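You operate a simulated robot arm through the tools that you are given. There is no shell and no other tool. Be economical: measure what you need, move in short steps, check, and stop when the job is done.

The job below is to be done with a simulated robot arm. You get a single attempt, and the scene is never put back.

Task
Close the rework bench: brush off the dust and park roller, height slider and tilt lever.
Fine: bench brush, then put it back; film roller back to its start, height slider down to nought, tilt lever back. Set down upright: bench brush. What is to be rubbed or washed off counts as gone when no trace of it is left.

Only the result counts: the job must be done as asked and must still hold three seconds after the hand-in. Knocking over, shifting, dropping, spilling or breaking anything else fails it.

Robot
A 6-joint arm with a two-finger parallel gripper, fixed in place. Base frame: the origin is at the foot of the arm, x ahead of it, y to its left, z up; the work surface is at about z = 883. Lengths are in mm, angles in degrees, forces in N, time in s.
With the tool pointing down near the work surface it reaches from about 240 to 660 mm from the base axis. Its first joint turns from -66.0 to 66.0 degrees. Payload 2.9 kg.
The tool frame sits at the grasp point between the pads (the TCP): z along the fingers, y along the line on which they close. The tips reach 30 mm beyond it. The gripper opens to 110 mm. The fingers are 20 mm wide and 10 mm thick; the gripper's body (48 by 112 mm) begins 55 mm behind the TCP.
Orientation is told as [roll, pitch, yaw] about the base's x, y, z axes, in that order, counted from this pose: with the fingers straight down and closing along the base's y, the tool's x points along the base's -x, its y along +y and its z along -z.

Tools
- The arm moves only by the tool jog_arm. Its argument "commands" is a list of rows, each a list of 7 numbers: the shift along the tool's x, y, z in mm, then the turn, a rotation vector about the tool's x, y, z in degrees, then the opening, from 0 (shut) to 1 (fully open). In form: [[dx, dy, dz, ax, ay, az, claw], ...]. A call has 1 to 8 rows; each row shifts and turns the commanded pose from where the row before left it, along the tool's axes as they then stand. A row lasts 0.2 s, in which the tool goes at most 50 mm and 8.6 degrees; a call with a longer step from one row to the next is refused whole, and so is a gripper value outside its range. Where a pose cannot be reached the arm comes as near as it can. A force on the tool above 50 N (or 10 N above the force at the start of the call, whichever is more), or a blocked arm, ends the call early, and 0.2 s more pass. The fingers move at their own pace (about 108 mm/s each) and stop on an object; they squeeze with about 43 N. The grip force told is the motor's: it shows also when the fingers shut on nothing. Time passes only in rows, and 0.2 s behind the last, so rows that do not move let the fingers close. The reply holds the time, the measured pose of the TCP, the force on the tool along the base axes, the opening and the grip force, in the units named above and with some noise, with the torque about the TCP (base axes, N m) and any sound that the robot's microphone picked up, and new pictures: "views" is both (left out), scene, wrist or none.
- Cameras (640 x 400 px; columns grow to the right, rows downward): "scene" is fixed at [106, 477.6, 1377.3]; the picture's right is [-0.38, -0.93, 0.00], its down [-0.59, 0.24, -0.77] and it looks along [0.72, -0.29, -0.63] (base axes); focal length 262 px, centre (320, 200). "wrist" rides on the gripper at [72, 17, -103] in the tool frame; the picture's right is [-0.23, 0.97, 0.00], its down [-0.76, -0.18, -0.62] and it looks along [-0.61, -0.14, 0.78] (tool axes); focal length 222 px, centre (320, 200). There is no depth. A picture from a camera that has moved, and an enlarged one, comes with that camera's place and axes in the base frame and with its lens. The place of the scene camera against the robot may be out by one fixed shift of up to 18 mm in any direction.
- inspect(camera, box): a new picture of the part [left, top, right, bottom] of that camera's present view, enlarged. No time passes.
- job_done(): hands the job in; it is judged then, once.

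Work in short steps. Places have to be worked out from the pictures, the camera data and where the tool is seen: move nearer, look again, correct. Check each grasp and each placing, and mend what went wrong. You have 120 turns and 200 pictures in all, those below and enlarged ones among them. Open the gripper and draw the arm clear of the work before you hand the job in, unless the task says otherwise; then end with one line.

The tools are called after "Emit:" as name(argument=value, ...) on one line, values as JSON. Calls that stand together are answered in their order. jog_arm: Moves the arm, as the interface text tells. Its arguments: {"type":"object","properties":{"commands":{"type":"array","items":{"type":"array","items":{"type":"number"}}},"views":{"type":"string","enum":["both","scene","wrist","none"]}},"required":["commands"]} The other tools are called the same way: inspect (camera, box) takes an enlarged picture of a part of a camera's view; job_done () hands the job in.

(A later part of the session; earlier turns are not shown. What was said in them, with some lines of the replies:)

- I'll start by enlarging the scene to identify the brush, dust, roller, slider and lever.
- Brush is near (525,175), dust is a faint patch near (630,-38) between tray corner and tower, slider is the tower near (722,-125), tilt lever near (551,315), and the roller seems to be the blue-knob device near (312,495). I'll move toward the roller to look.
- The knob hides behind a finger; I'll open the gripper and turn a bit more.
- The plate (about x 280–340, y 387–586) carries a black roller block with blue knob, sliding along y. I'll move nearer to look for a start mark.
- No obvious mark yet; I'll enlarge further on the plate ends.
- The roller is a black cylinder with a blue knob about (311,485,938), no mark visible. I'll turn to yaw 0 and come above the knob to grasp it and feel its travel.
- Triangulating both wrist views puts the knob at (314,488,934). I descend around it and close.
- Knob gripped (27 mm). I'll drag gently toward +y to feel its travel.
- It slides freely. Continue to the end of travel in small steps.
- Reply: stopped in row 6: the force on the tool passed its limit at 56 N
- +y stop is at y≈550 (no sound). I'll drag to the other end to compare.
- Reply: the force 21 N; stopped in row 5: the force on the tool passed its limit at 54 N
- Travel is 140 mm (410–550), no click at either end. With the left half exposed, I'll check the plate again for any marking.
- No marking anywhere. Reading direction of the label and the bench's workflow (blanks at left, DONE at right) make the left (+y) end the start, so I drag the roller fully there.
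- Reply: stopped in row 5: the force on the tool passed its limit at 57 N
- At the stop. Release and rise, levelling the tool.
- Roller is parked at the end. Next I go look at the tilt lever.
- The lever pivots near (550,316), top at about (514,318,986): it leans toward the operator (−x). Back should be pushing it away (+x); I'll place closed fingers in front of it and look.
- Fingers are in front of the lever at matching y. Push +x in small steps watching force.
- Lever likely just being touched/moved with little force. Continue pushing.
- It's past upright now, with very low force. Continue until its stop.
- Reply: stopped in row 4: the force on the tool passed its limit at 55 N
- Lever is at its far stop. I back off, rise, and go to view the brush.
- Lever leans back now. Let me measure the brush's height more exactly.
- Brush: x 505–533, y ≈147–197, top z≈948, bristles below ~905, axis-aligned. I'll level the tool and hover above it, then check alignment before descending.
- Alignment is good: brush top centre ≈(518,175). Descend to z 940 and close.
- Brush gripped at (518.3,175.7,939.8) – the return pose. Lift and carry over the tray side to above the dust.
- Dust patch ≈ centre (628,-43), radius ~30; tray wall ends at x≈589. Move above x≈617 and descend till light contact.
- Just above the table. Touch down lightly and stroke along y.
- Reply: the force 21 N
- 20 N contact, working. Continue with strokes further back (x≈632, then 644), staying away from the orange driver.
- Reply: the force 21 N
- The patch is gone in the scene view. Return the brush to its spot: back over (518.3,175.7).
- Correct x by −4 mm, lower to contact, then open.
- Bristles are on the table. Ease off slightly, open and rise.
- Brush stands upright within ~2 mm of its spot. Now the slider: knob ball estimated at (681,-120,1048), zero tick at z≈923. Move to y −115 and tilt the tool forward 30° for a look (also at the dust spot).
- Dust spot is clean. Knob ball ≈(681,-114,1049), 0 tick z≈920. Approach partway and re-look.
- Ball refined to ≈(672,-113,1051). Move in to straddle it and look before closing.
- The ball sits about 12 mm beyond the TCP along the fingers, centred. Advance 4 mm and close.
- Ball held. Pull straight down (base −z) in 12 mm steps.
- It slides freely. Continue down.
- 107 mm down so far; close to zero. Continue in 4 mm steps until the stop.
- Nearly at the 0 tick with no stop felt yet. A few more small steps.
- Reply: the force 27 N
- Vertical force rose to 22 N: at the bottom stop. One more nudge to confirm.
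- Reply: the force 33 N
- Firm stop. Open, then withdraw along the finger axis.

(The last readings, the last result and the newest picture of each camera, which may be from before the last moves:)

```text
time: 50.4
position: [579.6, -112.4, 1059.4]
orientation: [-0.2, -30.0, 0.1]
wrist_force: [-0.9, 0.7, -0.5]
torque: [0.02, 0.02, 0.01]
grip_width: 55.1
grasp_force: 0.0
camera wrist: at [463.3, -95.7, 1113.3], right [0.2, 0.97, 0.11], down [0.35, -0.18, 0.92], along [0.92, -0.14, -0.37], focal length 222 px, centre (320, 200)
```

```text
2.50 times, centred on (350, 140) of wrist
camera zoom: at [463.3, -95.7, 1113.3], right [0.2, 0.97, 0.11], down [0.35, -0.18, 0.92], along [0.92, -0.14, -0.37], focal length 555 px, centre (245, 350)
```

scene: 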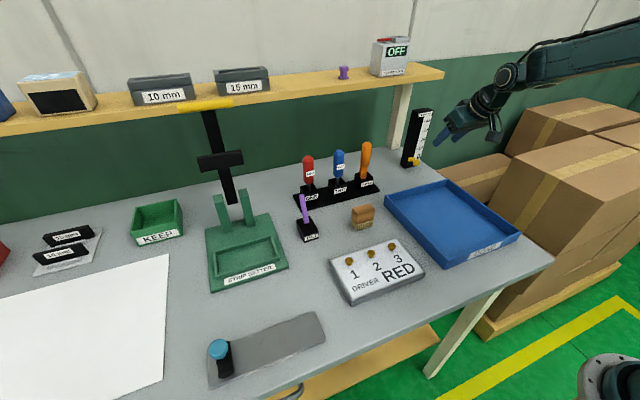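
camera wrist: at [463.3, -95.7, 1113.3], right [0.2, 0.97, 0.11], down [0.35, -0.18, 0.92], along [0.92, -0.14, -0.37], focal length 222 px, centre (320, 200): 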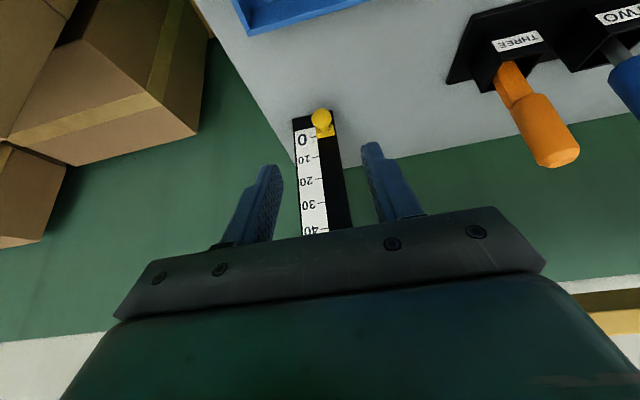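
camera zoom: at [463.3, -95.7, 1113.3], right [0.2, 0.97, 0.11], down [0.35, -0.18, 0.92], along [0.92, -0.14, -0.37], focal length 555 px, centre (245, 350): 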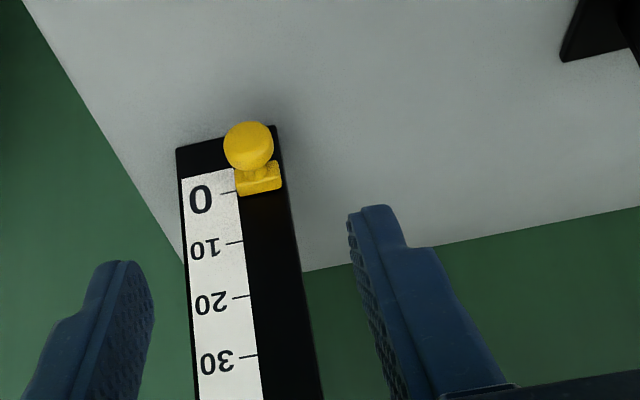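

Slider reads 0, bench is dust-free, brush upright, lever and roller at their stops. I retract the arm clear and take a last look.

Emit:
jog_arm(commands=[[0, 0, -45, 0, 0, 0, 1], [0, 0, -45, 0, 7.5, 0, 1], [0, 0, -30, 0, 7.5, 0, 1], [0, 0, 0, 0, 7.5, 0, 1], [0, 0, 0, 0, 7.5, 0, 1]], views="both")

Emit:
inspect(camera="scene", box=[270, 120, 450, 260])

```text
time: 51.5
position: [524.5, -112.6, 1165.0]
orientation: [-0.2, 0.0, -0.1]
wrist_force: [-0.9, -0.2, -0.1]
torque: [-0.01, -0.02, -0.02]
grip_width: 109.9
grasp_force: 0.1
camera wrist: at [449.6, -97.3, 1268.7], right [0.23, 0.97, 0.0], down [0.76, -0.18, 0.62], along [0.61, -0.14, -0.78], focal length 222 px, centre (320, 200)
```

scene: 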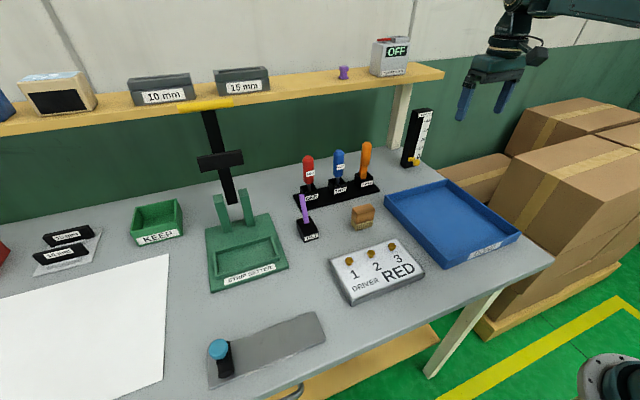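
wrist: 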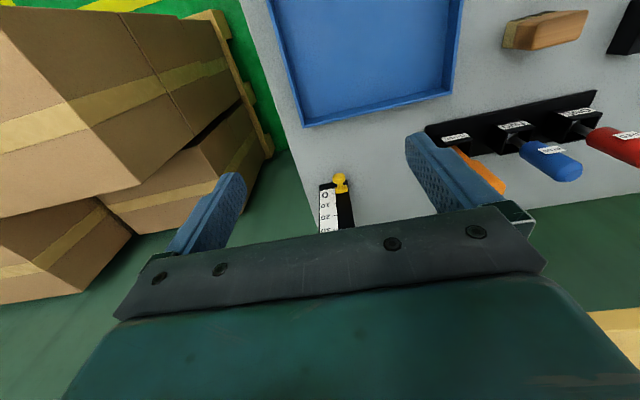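

```text
2.86 times, centred on (360, 190) of scene
camera zoom: at [106.0, 477.6, 1377.2], right [-0.38, -0.93, 0.0], down [-0.59, 0.24, -0.77], along [0.72, -0.29, -0.63], focal length 749 px, centre (206, 229)
```

zoom: 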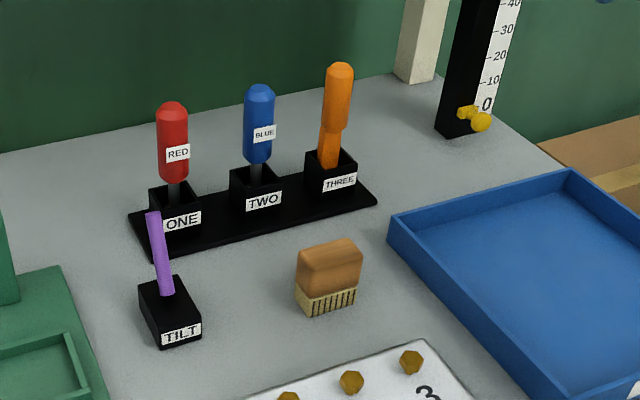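

Everything is in place, nothing else was disturbed, and the arm is clear; handing in.

Emit:
job_done()

```text
The job is handed in.
```

I handed the job in, but two end positions were my reading of unmarked parts. The dust is brushed off with no trace left. The brush stands upright within about 3 mm of where it was, and the height slider is down at 0. The film roller is at its left stop, which I took as its start because neither end was marked. The tilt lever is at its far stop, away from the operator, which I took to be "back".
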